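You operate a simulated robot arm through the tools that you are given. There is no shell and no other tool. Be economical: measure what you need, move in short steps, check, and stop when the job is done.

Carry out the task below with a simulated robot arm. There is one attempt and no reset: what you move stays moved.

JOB
Strip the brown block and brush the chips off it.
Fine: open the clamp, bush to the drip tray, bolt to the rack's empty hole, brush back. Set down upright: red block brush. What is to be rubbed or washed off counts as gone when no trace of it is left.

Only the result counts: the job must be done as asked and must still hold three seconds after the hand-in. Knocking over, shifting, dropping, spilling or breaking anything else fails it.

ROBOT AND FRAMES
A 6-joint arm with a two-finger parallel gripper, fixed in place. Base frame: the origin is at the foot of the arm, x ahead of it, y to its left, z up; the work surface is at about z = 700. Readings come in mm, degrees, newtons and seconds.
With the tool pointing down near the work surface it reaches from about 220 to 720 mm from the base axis. Its first joint turns from -66.0 to 66.0 degrees. Payload 2.45 kg.
The TCP is the grasp point between the finger pads, 24 mm short of the fingertips. In the tool frame z runs along the fingers and y along their closing line. The gripper opens to 68 mm. The fingers are 17 mm wide and 10 mm thick; the gripper's body (40 by 70 mm) begins 41 mm behind the TCP.
Orientation is told as [roll, pitch, yaw] about the base's x, y, z axes, in that order, counted from this pose: with the fingers straight down and closing along the base's y, the tool's x points along the base's -x, its y along +y and its z along -z.

CONTROLS
- The arm moves only by the tool drive_tool. Its argument "moves" is a list that holds one entry, the list of rows, each a list of 6 numbers: the shift along the base's x, y, z in mm, then the turn, a rotation vector about the base's x, y, z in degrees. In form: [[[x, y, z, ax, ay, az], ...]]. A call has 1 to 8 rows; each row shifts and turns the commanded pose from where the row before left it. "grip" is the gripper command, from -1 (shut) to 1 (fully open), values between in proportion, set as the call begins (left out, the last holds). Rows are played at 5 a second. More than 50 mm and 8.6 degrees between two rows, or a gripper value outside its range, and nothing of the call is played. Where a pose cannot be reached the arm comes as near as it can. A force on the tool above 90 N (or 10 N above the force at the start of the call, whichever is more), or a blocked arm, ends the call early, and 0.2 s more pass. The fingers move at their own pace (about 108 mm/s each) and stop on an object; they squeeze with about 23 N. The grip force told is the motor's: it shows also when the fingers shut on nothing. Time passes only in rows, and 0.2 s behind the last, so rows that do not move let the fingers close. The reply holds the time, the measured pose of the TCP, the force on the tool along the base axes, the opening and the grip force, in the units named above and with some noise, with the torque about the TCP (base axes, N m) and any sound that the robot's microphone picked up, and new pictures: "show" is both (left out), scene, wrist or none.
- Cameras (640 x 400 px; columns grow to the right, rows downward): "scene" is fixed at [156.3, 415.4, 1448.7]; the picture's right is [-0.83, -0.56, 0.00], its down [-0.41, 0.59, -0.69] and it looks along [0.39, -0.57, -0.72] (base axes); focal length 316 px, centre (320, 200). "wrist" rides on the gripper at [84, 11, -75] in the tool frame; the picture's right is [-0.13, 0.99, 0.00], its down [-0.60, -0.08, -0.79] and it looks along [-0.79, -0.10, 0.61] (tool axes); focal length 251 px, centre (320, 200). There is no depth. A picture from a camera that has moved, and an enlarged one, comes with that camera's place and axes in the base frame and with its lens.
- zoom(camera, box): a new picture of the part [left, top, right, bottom] of that camera's present view, enlarged. The clock stands still meanwhile.
- sign_off(): hands the job in; it is judged then, once.

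Work in short steps. Places have to be worked out from the pictures, the camera data and where the tool is seen: move nearer, look again, correct. Check each grasp and each placing, and mend what went wrong. You have 120 turns and 200 pictures in all, those below and enlarged ones among them. Open the gripper and draw the arm clear of the work before you hand the job in, unless the task says otherwise; then end with one line.

The tools are called after "Emit:" as name(argument=value, ...) on one line, values as JSON. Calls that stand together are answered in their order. drive_tool: Moves the arm, as the interface text tells. Its arguments: {"type":"object","properties":{"moves":{"type":"array"},"grip":{"type":"number"},"show":{"type":"string","enum":["both","scene","wrist","none"]}},"required":["moves"]} The other tools are called the same way: zoom (camera, box) takes an enlarged picture of a part of a camera's view; sign_off () hands the job in.

At the start:

```text
t: 0.0
eef_pos: [424.8, -53.9, 1132.1]
ee_rot: [0.0, 0.1, 0.0]
force: [0.1, -0.5, -0.6]
wrist_torque: [0.02, -0.03, -0.02]
finger_gap: 67.6
grasp_force: 0.0
```

scene: 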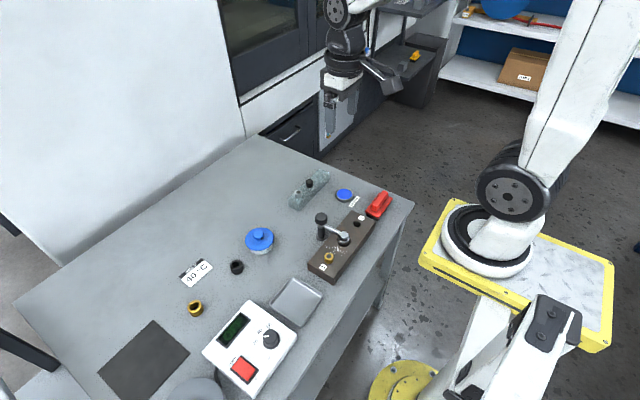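
wrist: 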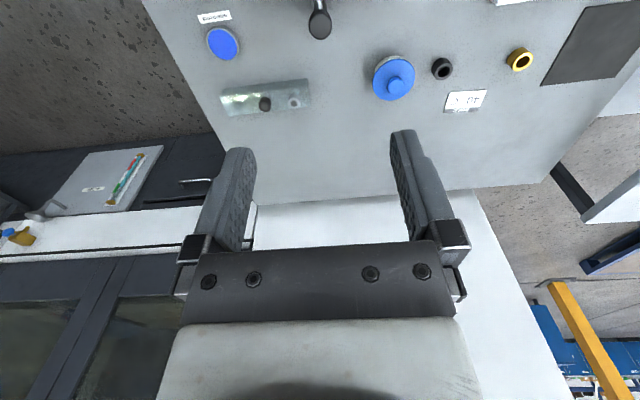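

The scene shows a brown block with a clamp lever, bolt and bush, a red brush, a bolt rack, and a tray. I zoom in for details first.

Emit:
zoom(camera="scene", box=[280, 160, 420, 290])

Emit:
zoom(camera="scene", box=[140, 220, 340, 400])

```text
3.08 times, centred on (350, 225) of scene
camera zoom: at [156.3, 415.4, 1448.7], right [-0.83, -0.56, 0.0], down [-0.41, 0.59, -0.69], along [0.39, -0.57, -0.72], focal length 972 px, centre (228, 123)
```

zoom: 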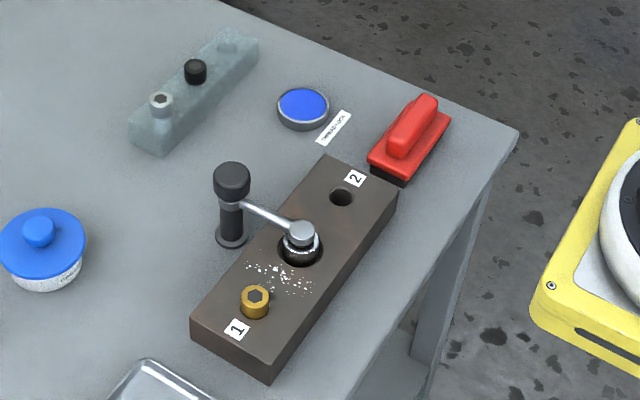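

```text
2.22 times, centred on (240, 310) of scene
camera zoom: at [156.3, 415.4, 1448.7], right [-0.83, -0.56, 0.0], down [-0.41, 0.59, -0.69], along [0.39, -0.57, -0.72], focal length 702 px, centre (498, -44)
```

zoom: 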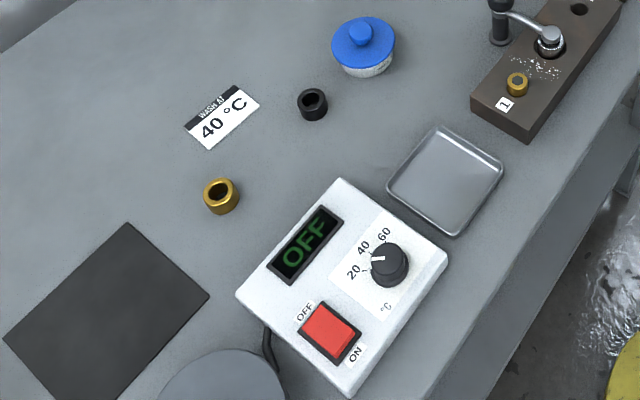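

I move the hand back and lower so that the wrist camera looks at the block.

Emit:
drive_tool(moves=[[[-40, 0, -40, 0, 0, 0], [-40, 0, -40, 0, 0, 0], [-40, 0, -40, 0, 0, 0], [-40, 0, -20, 0, 0, 0]]], show="wrist")

```text
refused: row 1 steps farther than a row can; nothing moved
```

Row norm was above 50 mm; I use smaller rows.

Emit:
drive_tool(moves=[[[-35, 0, -34, 0, 0, 0], [-35, 0, -34, 0, 0, 0], [-35, 0, -34, 0, 0, 0], [-35, 0, -34, 0, 0, 0], [-20, 0, -10, 0, 0, 0]]], show="wrist")

```text
t: 1.2
eef_pos: [340.7, -77.6, 998.3]
ee_rot: [0.1, 0.1, 0.1]
force: [-0.1, 0.0, 0.1]
wrist_torque: [0.0, -0.02, 0.02]
finger_gap: 68.2
grasp_force: 0.0
out of reach, approached as far as the arm can: row 3, 4, 5
camera wrist: at [258.1, -68.2, 1072.6], right [0.13, 0.99, 0.0], down [0.61, -0.08, 0.79], along [0.79, -0.1, -0.61], focal length 251 px, centre (320, 200)
```

wrist: 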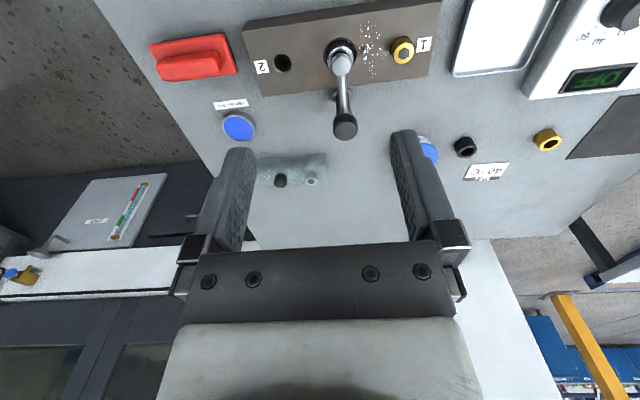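

The block is now in the wrist view; I enlarge it.

Emit:
zoom(camera="wrist", box=[230, 0, 450, 140])

Emit:
zoom(camera="wrist", box=[140, 20, 340, 200])

```text
2.86 times, centred on (340, 70) of wrist
camera zoom: at [258.1, -68.2, 1072.6], right [0.13, 0.99, 0.0], down [0.61, -0.08, 0.79], along [0.79, -0.1, -0.61], focal length 718 px, centre (263, 571)
```

zoom: 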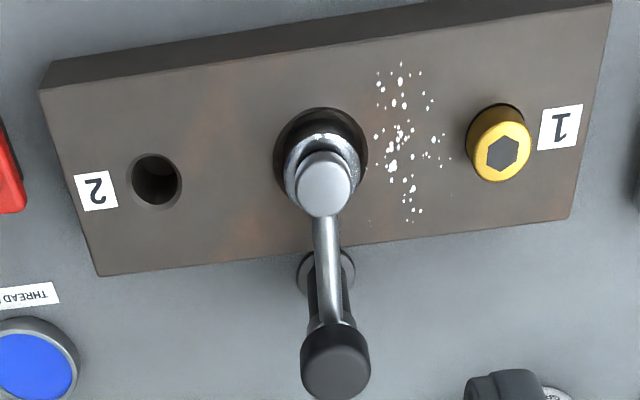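

```text
2.22 times, centred on (240, 110) of wrist
camera zoom: at [258.1, -68.2, 1072.6], right [0.13, 0.99, 0.0], down [0.61, -0.08, 0.79], along [0.79, -0.1, -0.61], focal length 559 px, centre (498, 400)
```

zoom: 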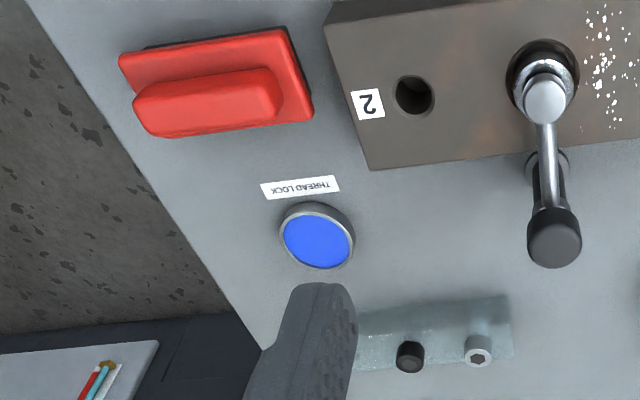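

The clamp is a post at about (477,-60) with an arm reaching back to a pad at (402,-60,753) over the bush; the knob cap's top is at z≈785. I move forward and see where the commanded pose stands.

Emit:
drive_tool(moves=[[[40, 0, -20, 0, 0, 0], [40, 0, -20, 0, 0, 0]]], show="wrist")

```text
t: 1.8
eef_pos: [421.5, -76.1, 956.2]
ee_rot: [0.1, 0.0, 0.0]
force: [-0.1, -0.3, -0.3]
wrist_torque: [0.0, 0.01, -0.04]
finger_gap: 68.0
grasp_force: 0.1
camera wrist: at [337.9, -66.4, 1030.3], right [0.13, 0.99, 0.0], down [0.6, -0.08, 0.79], along [0.79, -0.1, -0.61], focal length 251 px, centre (320, 200)
```

wrist: 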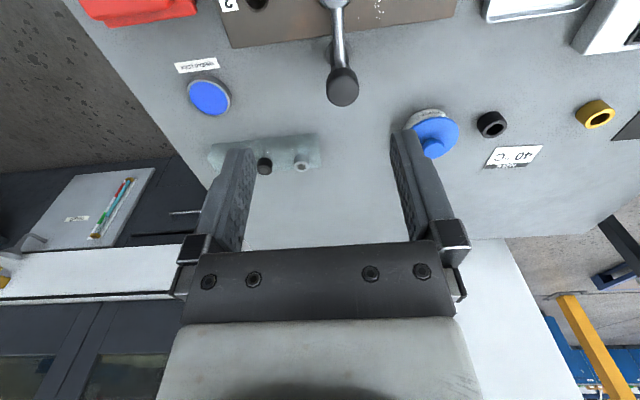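

The commanded pose follows the reached one. I go above the knob at z≈850.

Emit:
drive_tool(moves=[[[28, 8, -35, 0, 0, 0], [27, 8, -35, 0, 0, 0], [0, 0, -36, 0, 0, 0]]], show="both")

```text
t: 2.6
eef_pos: [475.1, -60.6, 849.5]
ee_rot: [0.0, 0.0, 0.2]
force: [-0.8, 0.5, 0.3]
wrist_torque: [0.02, 0.01, 0.03]
finger_gap: 68.0
grasp_force: 0.1
camera wrist: at [390.7, -51.3, 923.4], right [0.13, 0.99, 0.0], down [0.6, -0.08, 0.79], along [0.79, -0.1, -0.61], focal length 251 px, centre (320, 200)
```

scene: 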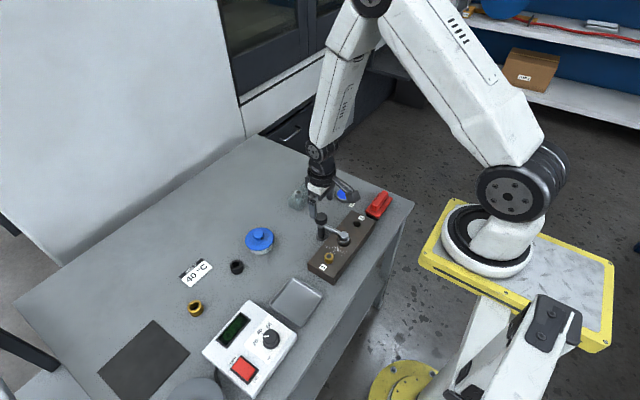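
wrist: 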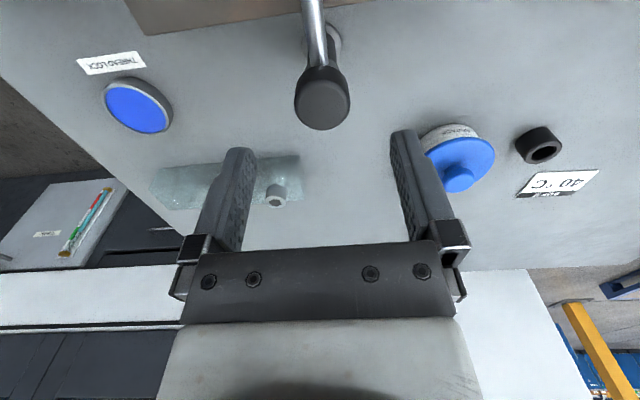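

The estimate is consistent: cap at (477,-60). I descend so the fingers straddle the cap.

Emit:
drive_tool(moves=[[[1, 0, -35, 0, 0, 0], [0, 0, -34, 0, 0, 0]]], show="both")

```text
t: 3.2
eef_pos: [477.6, -60.9, 779.6]
ee_rot: [0.0, -0.1, 0.0]
force: [0.4, 0.2, 0.7]
wrist_torque: [-0.03, 0.0, -0.03]
finger_gap: 68.1
grasp_force: 0.0
camera wrist: at [393.6, -51.0, 854.4], right [0.13, 0.99, 0.0], down [0.6, -0.08, 0.79], along [0.79, -0.1, -0.61], focal length 251 px, centre (320, 200)
```

scene: 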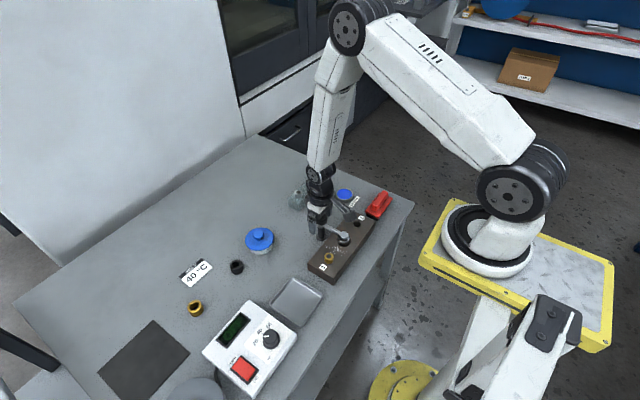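
wrist: 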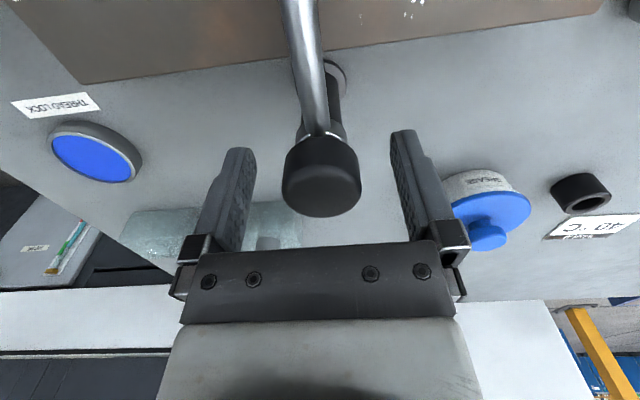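

The cap is between the fingers. I close on it.

Emit:
drive_tool(moves=[[[0, 0, 0, 0, 0, 0], [0, 0, 0, 0, 0, 0]]], grip=-1, show="wrist")

```text
t: 3.8
eef_pos: [476.8, -58.7, 779.6]
ee_rot: [0.1, 0.0, 0.1]
force: [3.1, 17.0, -5.6]
wrist_torque: [0.48, -0.5, -0.07]
finger_gap: 33.7
grasp_force: 45.0
camera wrist: at [393.5, -50.2, 854.4], right [0.13, 0.99, 0.0], down [0.6, -0.08, 0.79], along [0.79, -0.1, -0.61], focal length 251 px, centre (320, 200)
```

wrist: 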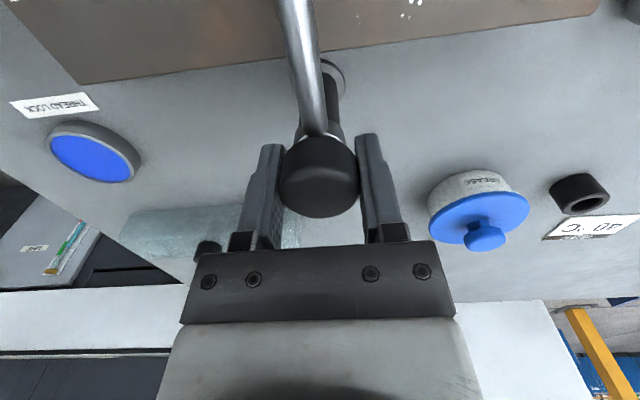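

Gripped, cap 33.7 mm wide; the side force says the cap is ~2 mm further +y. I shift to relieve it and try a small counter-clockwise turn.

Emit:
drive_tool(moves=[[[0, 2, 0, 0, 0, 0], [0, 0, 0, 0, 0, 5], [0, 0, 0, 0, 0, 5]]], show="wrist")

```text
t: 4.6
eef_pos: [477.5, -59.8, 780.4]
ee_rot: [-0.1, -0.1, 9.9]
force: [9.9, -20.1, -22.6]
wrist_torque: [0.19, 0.71, 0.0]
finger_gap: 33.7
grasp_force: 45.0
camera wrist: at [392.8, -64.4, 854.3], right [-0.04, 1.0, 0.0], down [0.61, 0.03, 0.79], along [0.79, 0.04, -0.61], focal length 251 px, centre (320, 200)
```

wrist: 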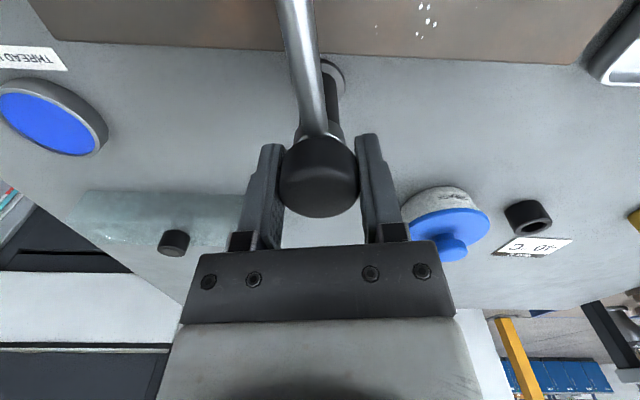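

The arm turned together with the gripper, with hardly any torque. I continue the swing to about 90°.

Emit:
drive_tool(moves=[[[0, -1, 0.5, 0, 0, 8], [0, 0, 0, 0, 0, 8], [0, 0, 0, 0, 0, 8], [0, 0, 0, 0, 0, 8]]], show="both")

```text
t: 5.6
eef_pos: [476.7, -58.4, 781.4]
ee_rot: [0.0, 0.0, 42.3]
force: [11.8, 9.4, -30.4]
wrist_torque: [0.11, -0.61, 0.01]
finger_gap: 33.7
grasp_force: 44.7
camera wrist: at [407.2, -108.0, 855.6], right [-0.57, 0.82, 0.0], down [0.5, 0.35, 0.79], along [0.65, 0.45, -0.61], focal length 251 px, centre (320, 200)
```

scene: 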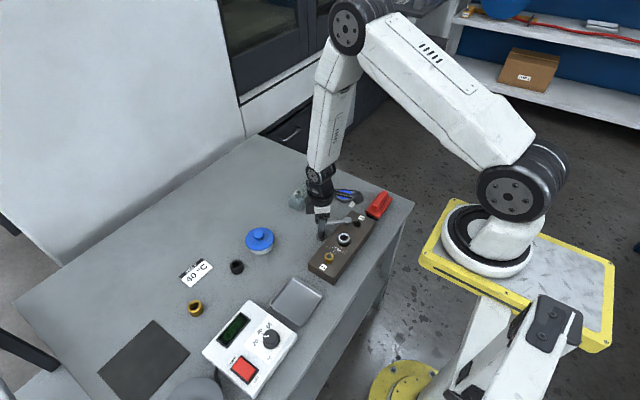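
wrist: 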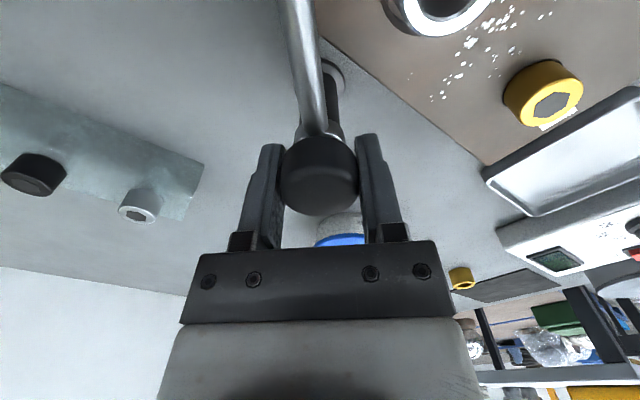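

The clamp has swung off the bush; I continue to about 100° and ease down slightly.

Emit:
drive_tool(moves=[[[0, -0.5, -1, 0, 0, 8], [0, 0, 0, 0, 0, 8], [0, 0, 0, 0, 0, 8], [0, 0, 0, 0, 0, 8], [0, 0, 0, 0, 0, 8], [0, 0, 0, 0, 0, 8]]], show="both")

```text
t: 7.0
eef_pos: [474.5, -61.4, 780.2]
ee_rot: [0.1, 0.0, 89.8]
force: [-12.0, 3.3, 18.8]
wrist_torque: [-0.12, -0.73, -0.95]
finger_gap: 33.6
grasp_force: 45.3
camera wrist: at [464.3, -146.0, 853.4], right [-0.99, 0.13, 0.0], down [0.08, 0.6, 0.79], along [0.1, 0.79, -0.61], focal length 251 px, centre (320, 200)
```

scene: 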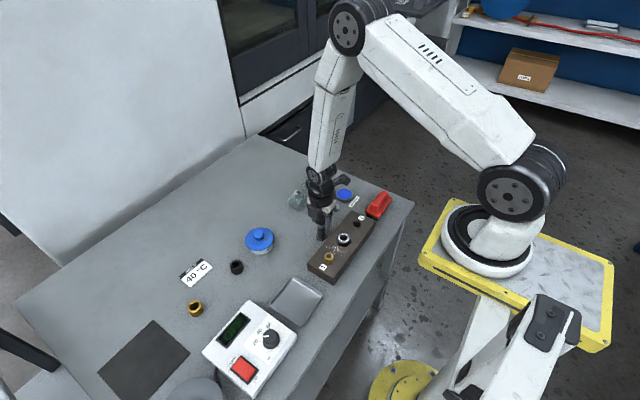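
wrist: 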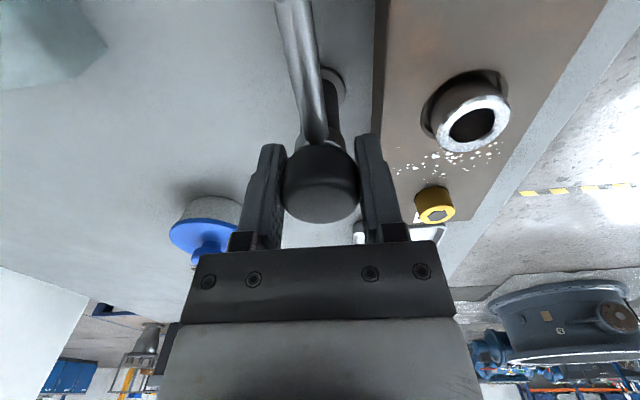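

The arm hit its end stop at ~90°: the clamp is open. I release, rise and go back over the bush with yaw 0.

Emit:
drive_tool(moves=[[[0, 0, 0, 0, 0, 0], [0, 0, 0, 0, 0, 0], [0, 0, 45, 0, 0, 0], [0, 0, 45, 0, 0, 0], [0, 0, 0, 0, 0, -8.5], [0, 0, 0, 0, 0, -8.5], [0, 0, 0, 0, 0, -8.5], [0, 0, 0, 0, 0, -8.5]]], grip=1, show="scene")

Emit:
drive_tool(moves=[[[-20, 0, 0, 0, 0, -8.5], [-20, 0, 0, 0, 0, -8.5], [-20, 0, 0, 0, 0, -8.5], [-14, 0, 0, 0, 0, -8.5], [0, 0, 0, 0, 0, -8.5], [0, 0, 0, 0, 0, -8.5], [0, 0, 0, 0, 0, -4.8]]], show="wrist")

```text
t: 8.8
eef_pos: [476.7, -60.7, 869.8]
ee_rot: [0.0, 0.0, 55.8]
force: [0.3, 0.3, 0.5]
wrist_torque: [0.02, -0.01, 0.03]
finger_gap: 68.0
grasp_force: 0.1
```

scene: 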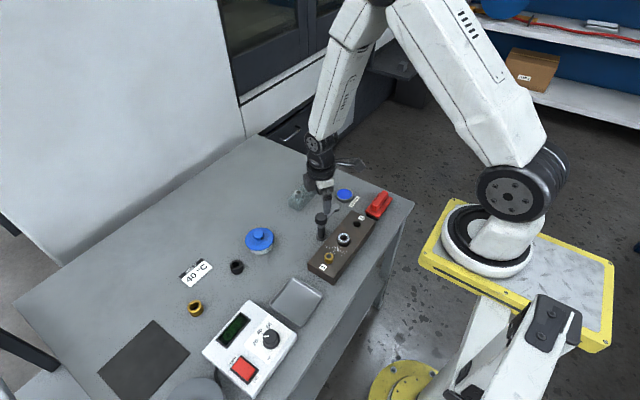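

```text
t: 10.4
eef_pos: [402.1, -61.2, 869.6]
ee_rot: [0.0, 0.0, 0.1]
force: [-0.5, 0.1, 0.3]
wrist_torque: [-0.01, -0.04, -0.01]
finger_gap: 67.9
grasp_force: 0.1
camera wrist: at [318.5, -50.5, 944.1], right [0.13, 0.99, 0.0], down [0.6, -0.08, 0.79], along [0.79, -0.1, -0.61], focal length 251 px, centre (320, 200)
```

wrist: 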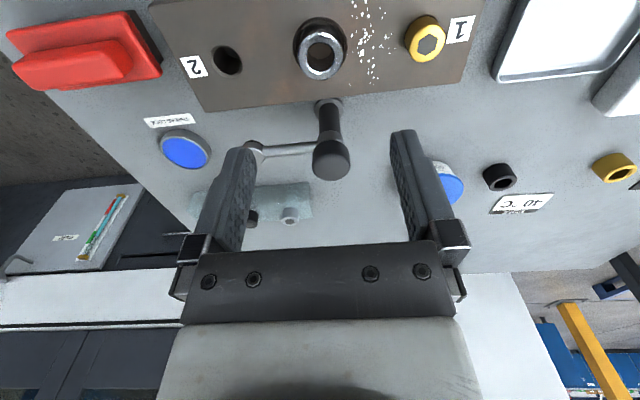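

Clamp arm stays swung out. I enlarge the bush and block, in both views.

Emit:
zoom(camera="wrist", box=[260, 0, 480, 130])

Emit:
zoom(camera="scene", box=[300, 190, 400, 290])

```text
2.91 times, centred on (370, 65) of wrist
camera zoom: at [318.5, -50.5, 944.1], right [0.13, 0.99, 0.0], down [0.6, -0.08, 0.79], along [0.79, -0.1, -0.61], focal length 731 px, centre (174, 593)
```

zoom: 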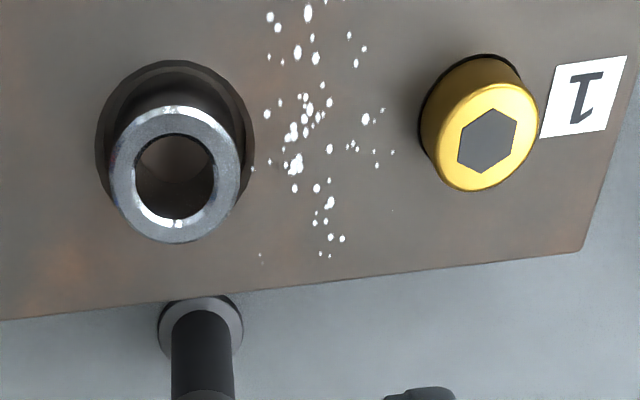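

```text
4.00 times, centred on (350, 240) of scene
camera zoom: at [156.3, 415.4, 1448.7], right [-0.83, -0.56, 0.0], down [-0.41, 0.59, -0.69], along [0.39, -0.57, -0.72], focal length 1264 px, centre (200, 40)
```

zoom: 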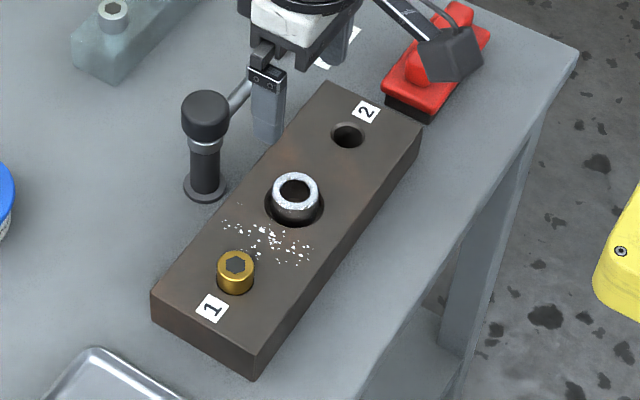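

Bush top is at about (400.5,-60,747), OD≈33, block top ≈727. I descend with open fingers so the tips end ≈4 mm over the block, and close.

Emit:
drive_tool(moves=[[[-1.6, 1, -40, 0, 0, 0], [0, 0, -40, 0, 0, 0], [0, 0, -34, 0, 0, 0]]], show="both")

```text
t: 11.3
eef_pos: [400.4, -62.7, 760.0]
ee_rot: [0.0, 0.0, 0.2]
force: [-6.3, 0.7, 24.4]
wrist_torque: [-0.26, 0.07, -0.06]
finger_gap: 67.9
grasp_force: 0.1
stopped in row 3: the force on the tool passed its limit at 122 N (the readings are from after the stop); the commanded pose is now the measured one
camera wrist: at [317.0, -52.5, 834.6], right [0.13, 0.99, 0.0], down [0.6, -0.08, 0.79], along [0.79, -0.1, -0.61], focal length 251 px, centre (320, 200)
```

scene: 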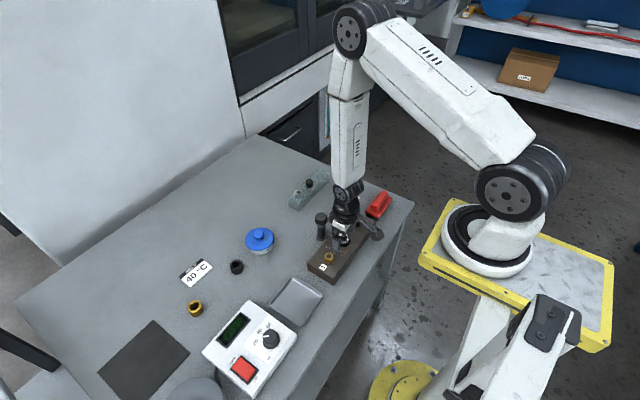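
wrist: 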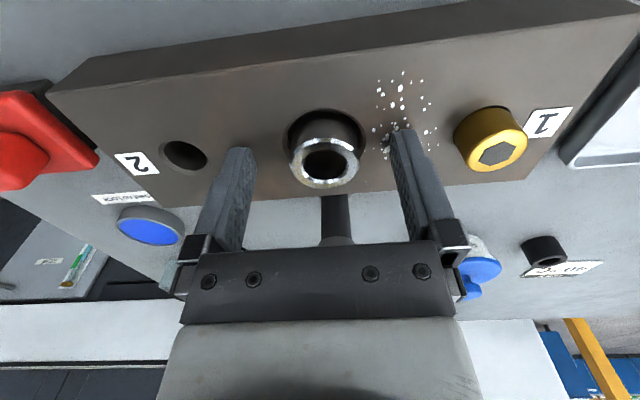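

Fingertips met the block top: it lies at z≈735. I raise 2.5 mm and close on the bush.

Emit:
drive_tool(moves=[[[0, 1, 2.5, 0, 0, 0], [0, 0, 0, 0, 0, 0]]], show="none")

Emit:
drive_tool(moves=[[[0, 0, 0, 0, 0, 0], [0, 0, 0, 0, 0, 0]]], grip=-1, show="wrist")

```text
t: 11.9
eef_pos: [403.1, -61.6, 761.1]
ee_rot: [0.0, -0.1, 0.2]
force: [0.6, 0.1, -0.7]
wrist_torque: [-0.04, 0.02, -0.02]
finger_gap: 68.0
grasp_force: 0.1
```

```text
t: 12.5
eef_pos: [402.0, -60.9, 760.4]
ee_rot: [0.0, -0.1, 0.3]
force: [-0.4, 0.6, 0.1]
wrist_torque: [-0.03, 0.01, 0.01]
finger_gap: 31.7
grasp_force: 22.7
camera wrist: at [317.9, -51.9, 835.5], right [0.13, 0.99, 0.0], down [0.6, -0.08, 0.79], along [0.79, -0.1, -0.61], focal length 251 px, centre (320, 200)
```

wrist: 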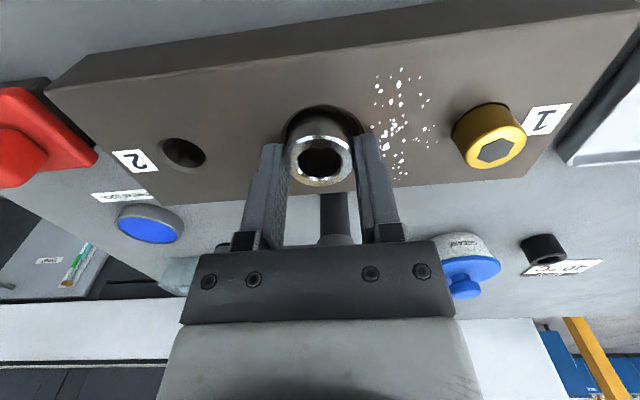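

Gripped at 31.7 mm. I lift slowly and watch the force.

Emit:
drive_tool(moves=[[[0, 0, 10, 0, 0, 0], [0, 0, 10, 0, 0, 0], [0, 0, 20, 0, 0, 0], [0, 0, 30, 0, 0, 0]]], show="wrist")

```text
t: 13.5
eef_pos: [401.3, -60.1, 835.1]
ee_rot: [0.0, 0.0, 0.2]
force: [0.3, 0.0, -1.0]
wrist_torque: [0.01, -0.01, 0.02]
finger_gap: 31.6
grasp_force: 23.1
camera wrist: at [317.8, -50.3, 909.4], right [0.13, 0.99, 0.0], down [0.6, -0.08, 0.79], along [0.79, -0.1, -0.61], focal length 251 px, centre (320, 200)
```

wrist: 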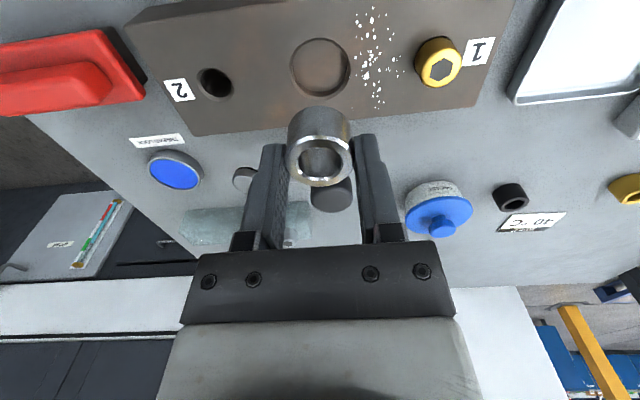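

The bush is out. I carry it over the tray (centre ≈ (409,147)).

Emit:
drive_tool(moves=[[[2, 42, 0, 0, 0, 0], [2, 42, 0, 0, 0, 0], [2, 42, 0, 0, 0, 0], [2, 42, 0, 0, 0, 0], [0, 39, 0, 0, 0, 0]]], show="both")

```text
t: 14.7
eef_pos: [408.9, 142.5, 833.5]
ee_rot: [0.0, 0.0, 0.1]
force: [0.2, 0.3, -0.9]
wrist_torque: [-0.01, -0.02, 0.0]
finger_gap: 31.7
grasp_force: 23.0
camera wrist: at [325.0, 153.4, 908.1], right [0.13, 0.99, 0.0], down [0.6, -0.08, 0.79], along [0.79, -0.1, -0.61], focal length 251 px, centre (320, 200)
```

scene: 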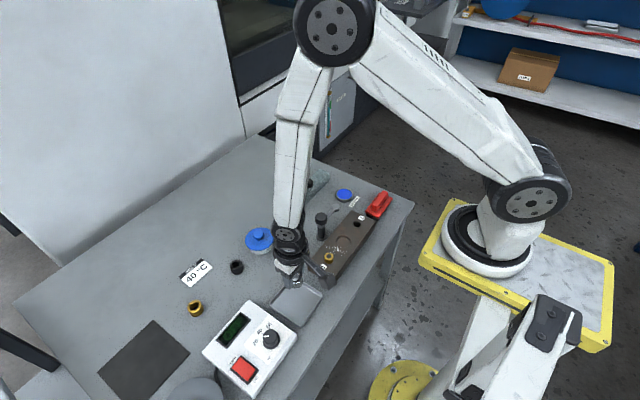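
wrist: 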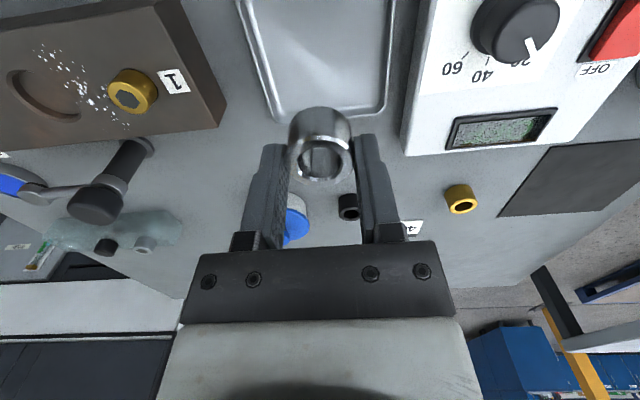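

Placed over the tray; I descend to just above the expected touch height.

Emit:
drive_tool(moves=[[[0, 4, -40, 0, 0, 0], [0, 0, -35, 0, 0, 0], [0, 0, -10, 0, 0, 0]]], show="both")

```text
t: 15.5
eef_pos: [409.5, 149.7, 745.7]
ee_rot: [0.0, -0.1, 0.2]
force: [0.6, 0.1, -1.5]
wrist_torque: [0.01, 0.02, -0.06]
finger_gap: 32.2
grasp_force: 23.2
camera wrist: at [325.8, 158.4, 820.2], right [0.13, 0.99, 0.0], down [0.6, -0.08, 0.79], along [0.79, -0.1, -0.61], focal length 251 px, centre (320, 200)
```

scene: 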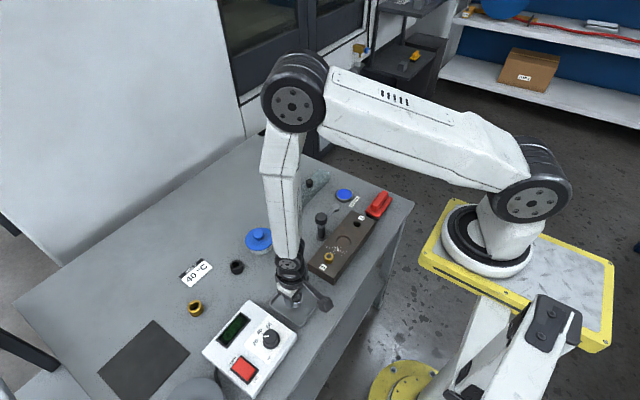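
wrist: 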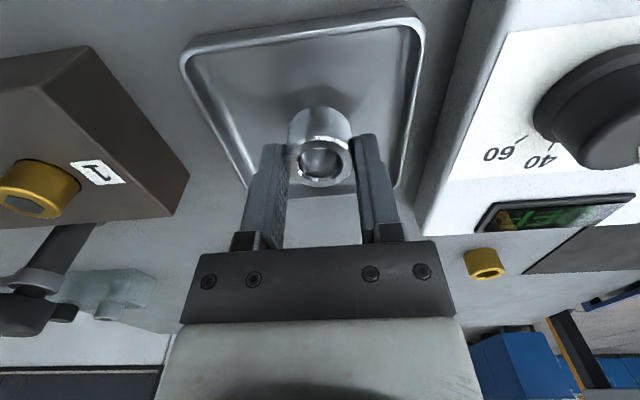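

Bush is inside the tray rim. I lower in small steps until contact.

Emit:
drive_tool(moves=[[[0, 0, -3, 0, 0, 0], [0, 0, -2, 0, 0, 0], [0, 0, -1.5, 0, 0, 0]]], show="none")

```text
t: 16.3
eef_pos: [410.1, 150.8, 738.3]
ee_rot: [-0.1, 0.0, 0.2]
force: [-0.1, 0.2, -0.9]
wrist_torque: [0.02, -0.01, 0.02]
finger_gap: 31.8
grasp_force: 23.2
```

No contact yet; further down.

Emit:
drive_tool(moves=[[[0, -2, -2, 0, 0, 0], [0, 0, -2, 0, 0, 0]]], show="wrist")

```text
t: 16.9
eef_pos: [410.1, 149.5, 736.1]
ee_rot: [-0.1, -0.2, 0.3]
force: [-0.6, -1.4, 2.6]
wrist_torque: [-0.04, -0.04, 0.01]
finger_gap: 31.9
grasp_force: 23.0
camera wrist: at [326.2, 158.2, 811.5], right [0.13, 0.99, 0.0], down [0.6, -0.08, 0.79], along [0.79, -0.1, -0.61], focal length 251 px, centre (320, 200)
```

wrist: 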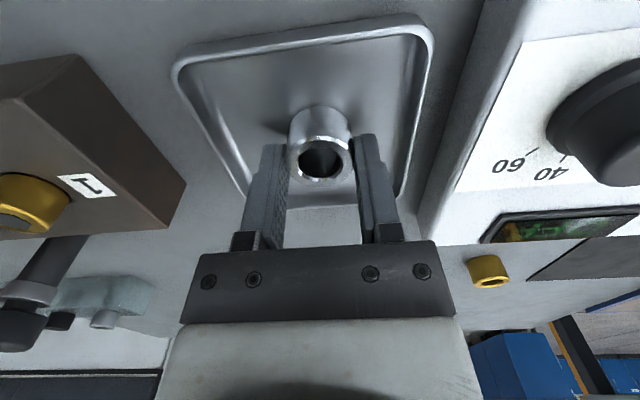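

Contact is felt (force turned upward). I open partly and lift away.

Emit:
drive_tool(moves=[[[0, 0, 0, 0, 0, 0], [0, 0, 0, 0, 0, 0], [0, 0, 25, 0, 0, 0], [0, 0, 40, 0, 0, 0]]], grip=0.35, show="wrist")

```text
t: 17.9
eef_pos: [411.7, 147.0, 799.2]
ee_rot: [0.0, 0.0, 0.2]
force: [0.0, -0.3, 0.6]
wrist_torque: [0.01, -0.01, -0.02]
finger_gap: 45.8
grasp_force: 0.1
camera wrist: at [327.6, 155.6, 874.0], right [0.13, 0.99, 0.0], down [0.6, -0.08, 0.79], along [0.79, -0.1, -0.61], focal length 251 px, centre (320, 200)
```

wrist: 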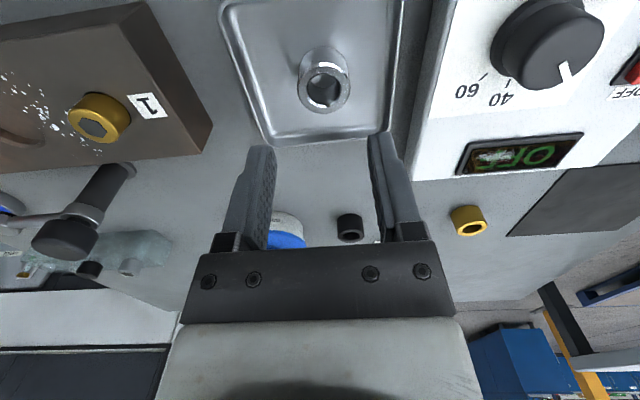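

Bush stands in the tray. I go over the bolt and look.

Emit:
drive_tool(moves=[[[0, 0, 40, 0, 0, 0], [-3, -44, 0, 0, 0, 0], [-3, -44, 0, 0, 0, 0], [-3, -44, 0, 0, 0, 0]]], grip=1, show="both")

Emit:
zoom(camera="wrist", box=[240, 0, 460, 140])

Emit:
zoom(camera="scene", box=[270, 160, 370, 290])

```text
t: 18.9
eef_pos: [401.5, 15.0, 842.0]
ee_rot: [0.0, -0.1, 0.2]
force: [0.1, 0.8, 0.3]
wrist_torque: [-0.02, 0.01, -0.01]
finger_gap: 68.1
grasp_force: 0.0
camera wrist: at [317.5, 25.1, 917.0], right [0.13, 0.99, 0.0], down [0.6, -0.08, 0.79], along [0.79, -0.1, -0.61], focal length 251 px, centre (320, 200)
```

scene: 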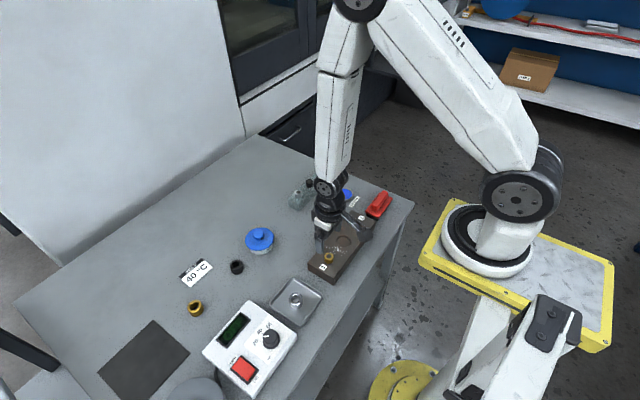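
wrist: 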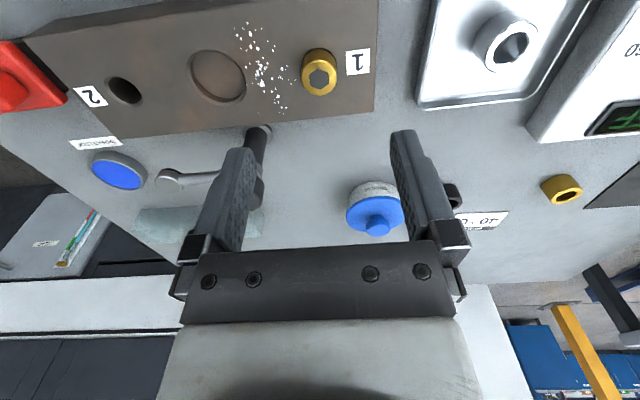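

```text
2.86 times, centred on (350, 70) of wrist
camera zoom: at [317.5, 25.1, 917.0], right [0.13, 0.99, 0.0], down [0.6, -0.08, 0.79], along [0.79, -0.1, -0.61], focal length 718 px, centre (234, 571)
```

zoom: 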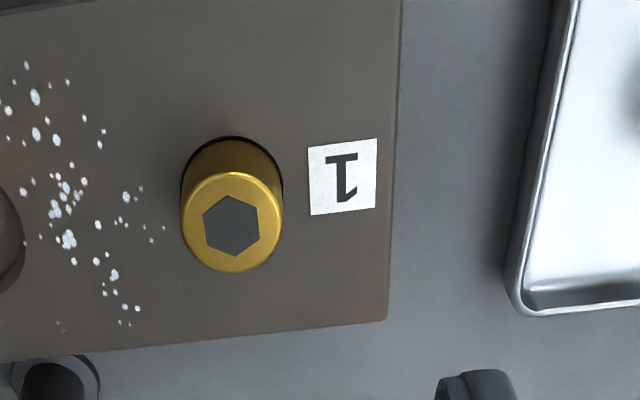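

```text
3.08 times, centred on (320, 225) of scene
camera zoom: at [156.2, 415.4, 1448.7], right [-0.83, -0.56, 0.0], down [-0.41, 0.59, -0.69], along [0.39, -0.57, -0.72], focal length 972 px, centre (320, 123)
```

zoom: 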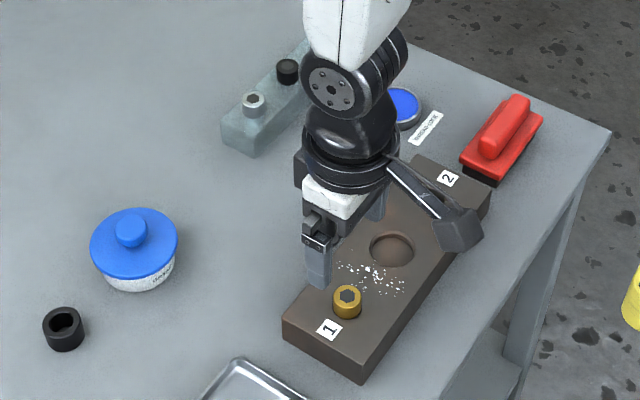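

Bolt head centre ≈ (400,14.5), Ø≈24. I descend to TCP z≈761.5 and grip it.

Emit:
drive_tool(moves=[[[-1, 0, -40, 0, 0, 0], [0, 0, -38, 0, 0, 0], [0, 0, -3, 0, 0, 0]]], show="none")

Emit:
drive_tool(moves=[[[0, 0, 0, 0, 0, 0], [0, 0, 0, 0, 0, 0]]], grip=-1, show="wrist")

```text
t: 19.7
eef_pos: [401.9, 16.0, 762.2]
ee_rot: [0.1, -0.1, 0.2]
force: [-0.5, -0.1, 0.1]
wrist_torque: [0.01, 0.02, -0.01]
finger_gap: 67.7
grasp_force: 0.0
```

```text
t: 20.3
eef_pos: [400.2, 16.2, 762.9]
ee_rot: [0.0, 0.0, 0.2]
force: [0.6, 0.0, 0.3]
wrist_torque: [0.01, 0.0, 0.0]
finger_gap: 23.0
grasp_force: 22.9
camera wrist: at [317.5, 26.0, 836.9], right [0.13, 0.99, 0.0], down [0.6, -0.08, 0.79], along [0.79, -0.1, -0.61], focal length 251 px, centre (320, 200)
```

wrist: 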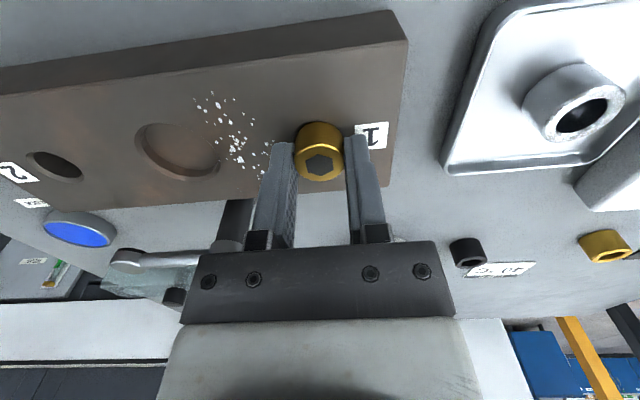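

Gripped at 23 mm. I try a gentle lift to see whether it slides out or is threaded.

Emit:
drive_tool(moves=[[[0, 0, 3, 0, 0, 0], [0, 0, 3, 0, 0, 0]]], show="wrist")

```text
t: 20.9
eef_pos: [400.4, 15.1, 768.3]
ee_rot: [-0.1, 0.1, 0.3]
force: [0.6, 0.1, -0.6]
wrist_torque: [-0.02, -0.01, -0.03]
finger_gap: 22.6
grasp_force: 22.8
camera wrist: at [316.7, 25.4, 842.7], right [0.13, 0.99, 0.0], down [0.6, -0.08, 0.79], along [0.79, -0.1, -0.61], focal length 251 px, centre (320, 200)
```

wrist: 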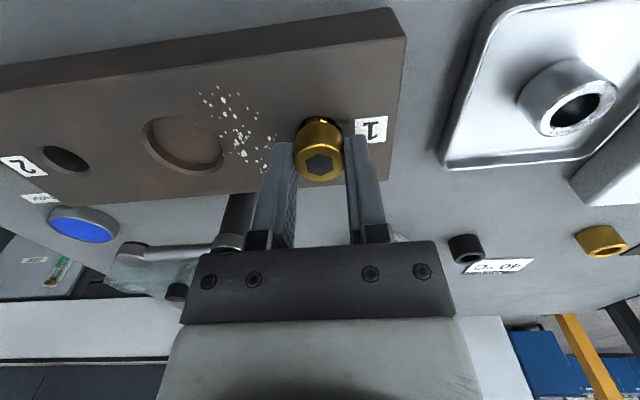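

It slides out freely. I lift it clear.

Emit:
drive_tool(moves=[[[0, 0, 20, 0, 0, 0], [0, 0, 40, 0, 0, 0], [0, 0, 40, 0, 0, 0]]], show="both")

```text
t: 21.7
eef_pos: [398.7, 14.6, 869.2]
ee_rot: [0.0, 0.0, 0.2]
force: [-0.2, 0.5, -1.5]
wrist_torque: [0.01, -0.01, -0.02]
finger_gap: 22.7
grasp_force: 22.6
camera wrist: at [314.5, 24.3, 944.0], right [0.13, 0.99, 0.0], down [0.6, -0.08, 0.79], along [0.79, -0.1, -0.61], focal length 251 px, centre (320, 200)
```

scene: 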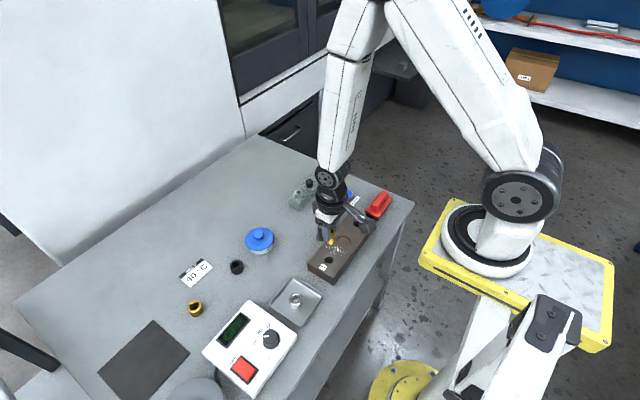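
wrist: 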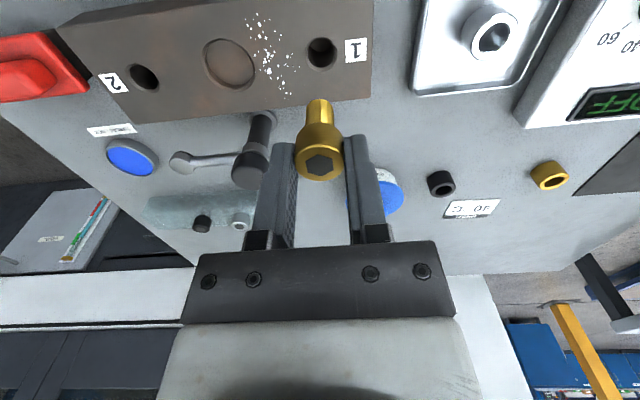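

The bolt is held, head and shank. I move toward the rack, keeping back from it so both cameras can see its holes.

Emit:
drive_tool(moves=[[[10, -46, 5, 0, 0, 0], [10, -46, 5, 0, 0, 0], [10, -46, 5, 0, 0, 0], [10, -46, 5, 0, 0, 0], [30, -20, 5, 0, 0, 0]]], show="both")

Emit:
zoom(camera="wrist", box=[220, 60, 440, 200])

Emit:
zoom(camera="scene", box=[270, 150, 370, 220])

```text
t: 22.9
eef_pos: [471.6, -188.1, 894.0]
ee_rot: [0.0, 0.0, 0.2]
force: [0.2, 0.8, -0.3]
wrist_torque: [0.0, -0.03, -0.01]
finger_gap: 22.8
grasp_force: 22.8
camera wrist: at [388.0, -179.3, 969.4], right [0.13, 0.99, 0.0], down [0.6, -0.08, 0.79], along [0.79, -0.1, -0.61], focal length 251 px, centre (320, 200)
```

scene: 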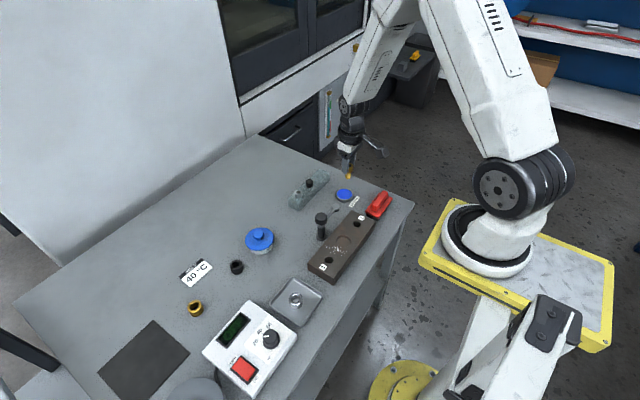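
wrist: 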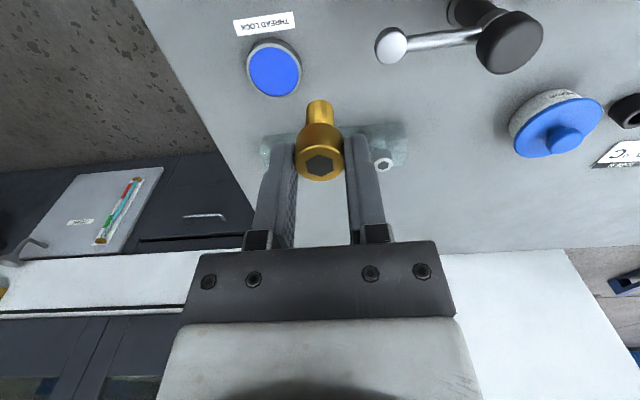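

```text
2.86 times, centred on (330, 130) of wrist
camera zoom: at [388.0, -179.3, 969.4], right [0.13, 0.99, 0.0], down [0.6, -0.08, 0.79], along [0.79, -0.1, -0.61], focal length 718 px, centre (291, 400)
```

zoom: 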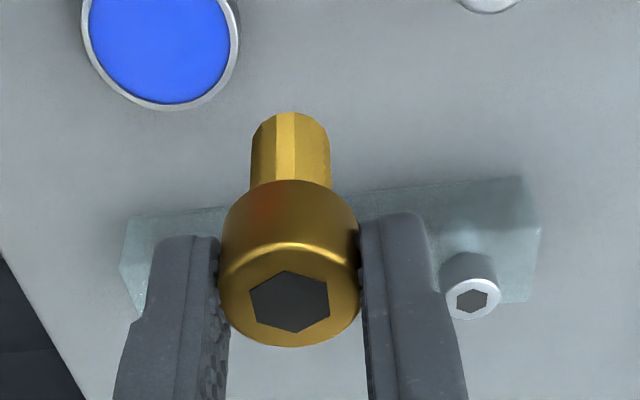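

```text
5.71 times, centred on (320, 185) of scene
camera zoom: at [156.3, 415.3, 1448.7], right [-0.83, -0.56, 0.0], down [-0.41, 0.59, -0.69], along [0.39, -0.57, -0.72], focal length 1806 px, centre (320, 286)
```

zoom: 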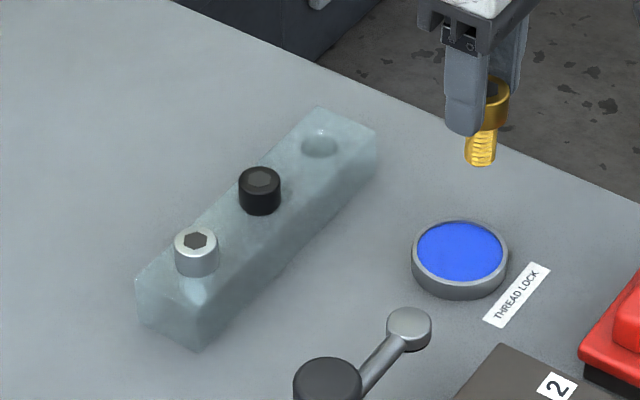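

The rack's empty hole is the far-right one, about (612,-251). I move the bolt near it for a closer look.

Emit:
drive_tool(moves=[[[35, -10, -15, 0, 0, 0], [35, -13, -15, 0, 0, 0], [28, -12, -14, 0, 0, 0]]], show="both")

Emit:
zoom(camera="wrist", box=[220, 60, 440, 200])

Emit:
zoom(camera="scene", box=[270, 140, 370, 210])

```text
t: 23.7
eef_pos: [571.2, -220.9, 848.5]
ee_rot: [0.0, 0.0, 0.3]
force: [0.1, 0.0, -0.8]
wrist_torque: [-0.01, -0.03, 0.01]
finger_gap: 22.6
grasp_force: 23.4
camera wrist: at [487.1, -211.6, 922.6], right [0.13, 0.99, 0.0], down [0.6, -0.08, 0.79], along [0.79, -0.1, -0.61], focal length 251 px, centre (320, 200)
```

scene: 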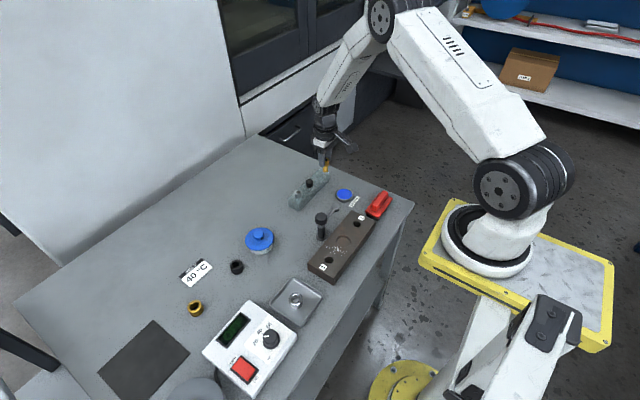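
wrist: 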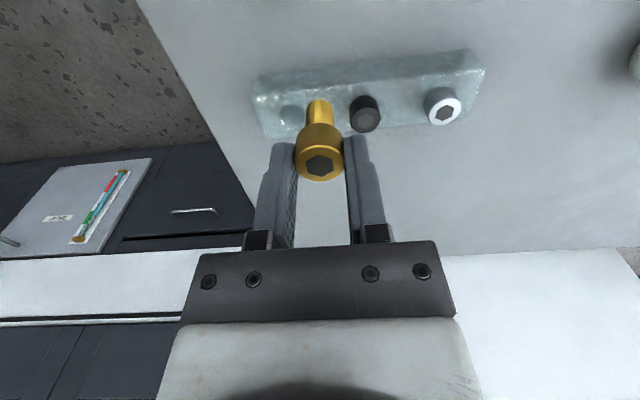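

```text
2.86 times, centred on (330, 130) of wrist
camera zoom: at [487.1, -211.6, 922.6], right [0.13, 0.99, 0.0], down [0.6, -0.08, 0.79], along [0.79, -0.1, -0.61], focal length 718 px, centre (291, 400)
```

zoom: 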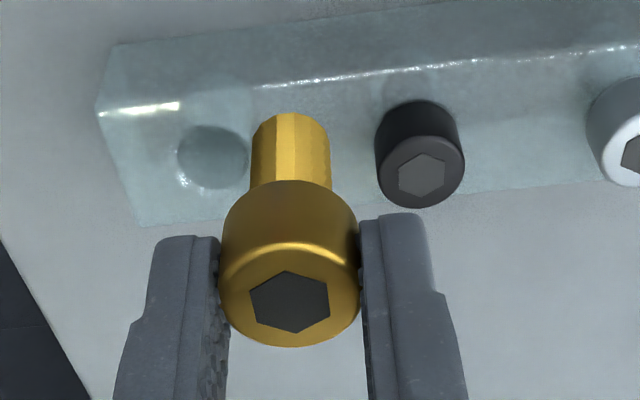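

```text
5.71 times, centred on (320, 175) of scene
camera zoom: at [156.3, 415.4, 1448.7], right [-0.83, -0.56, 0.0], down [-0.41, 0.59, -0.69], along [0.39, -0.57, -0.72], focal length 1806 px, centre (320, 343)
```

zoom: 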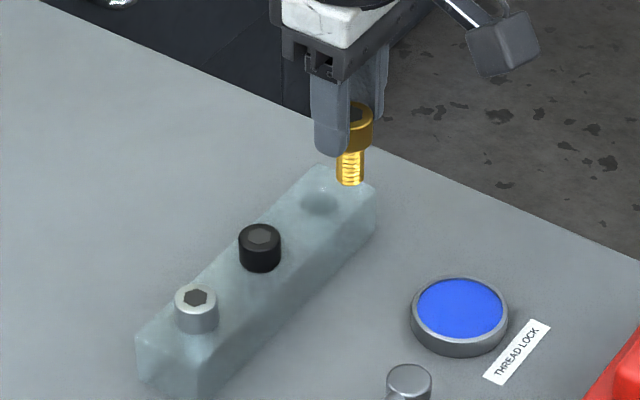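

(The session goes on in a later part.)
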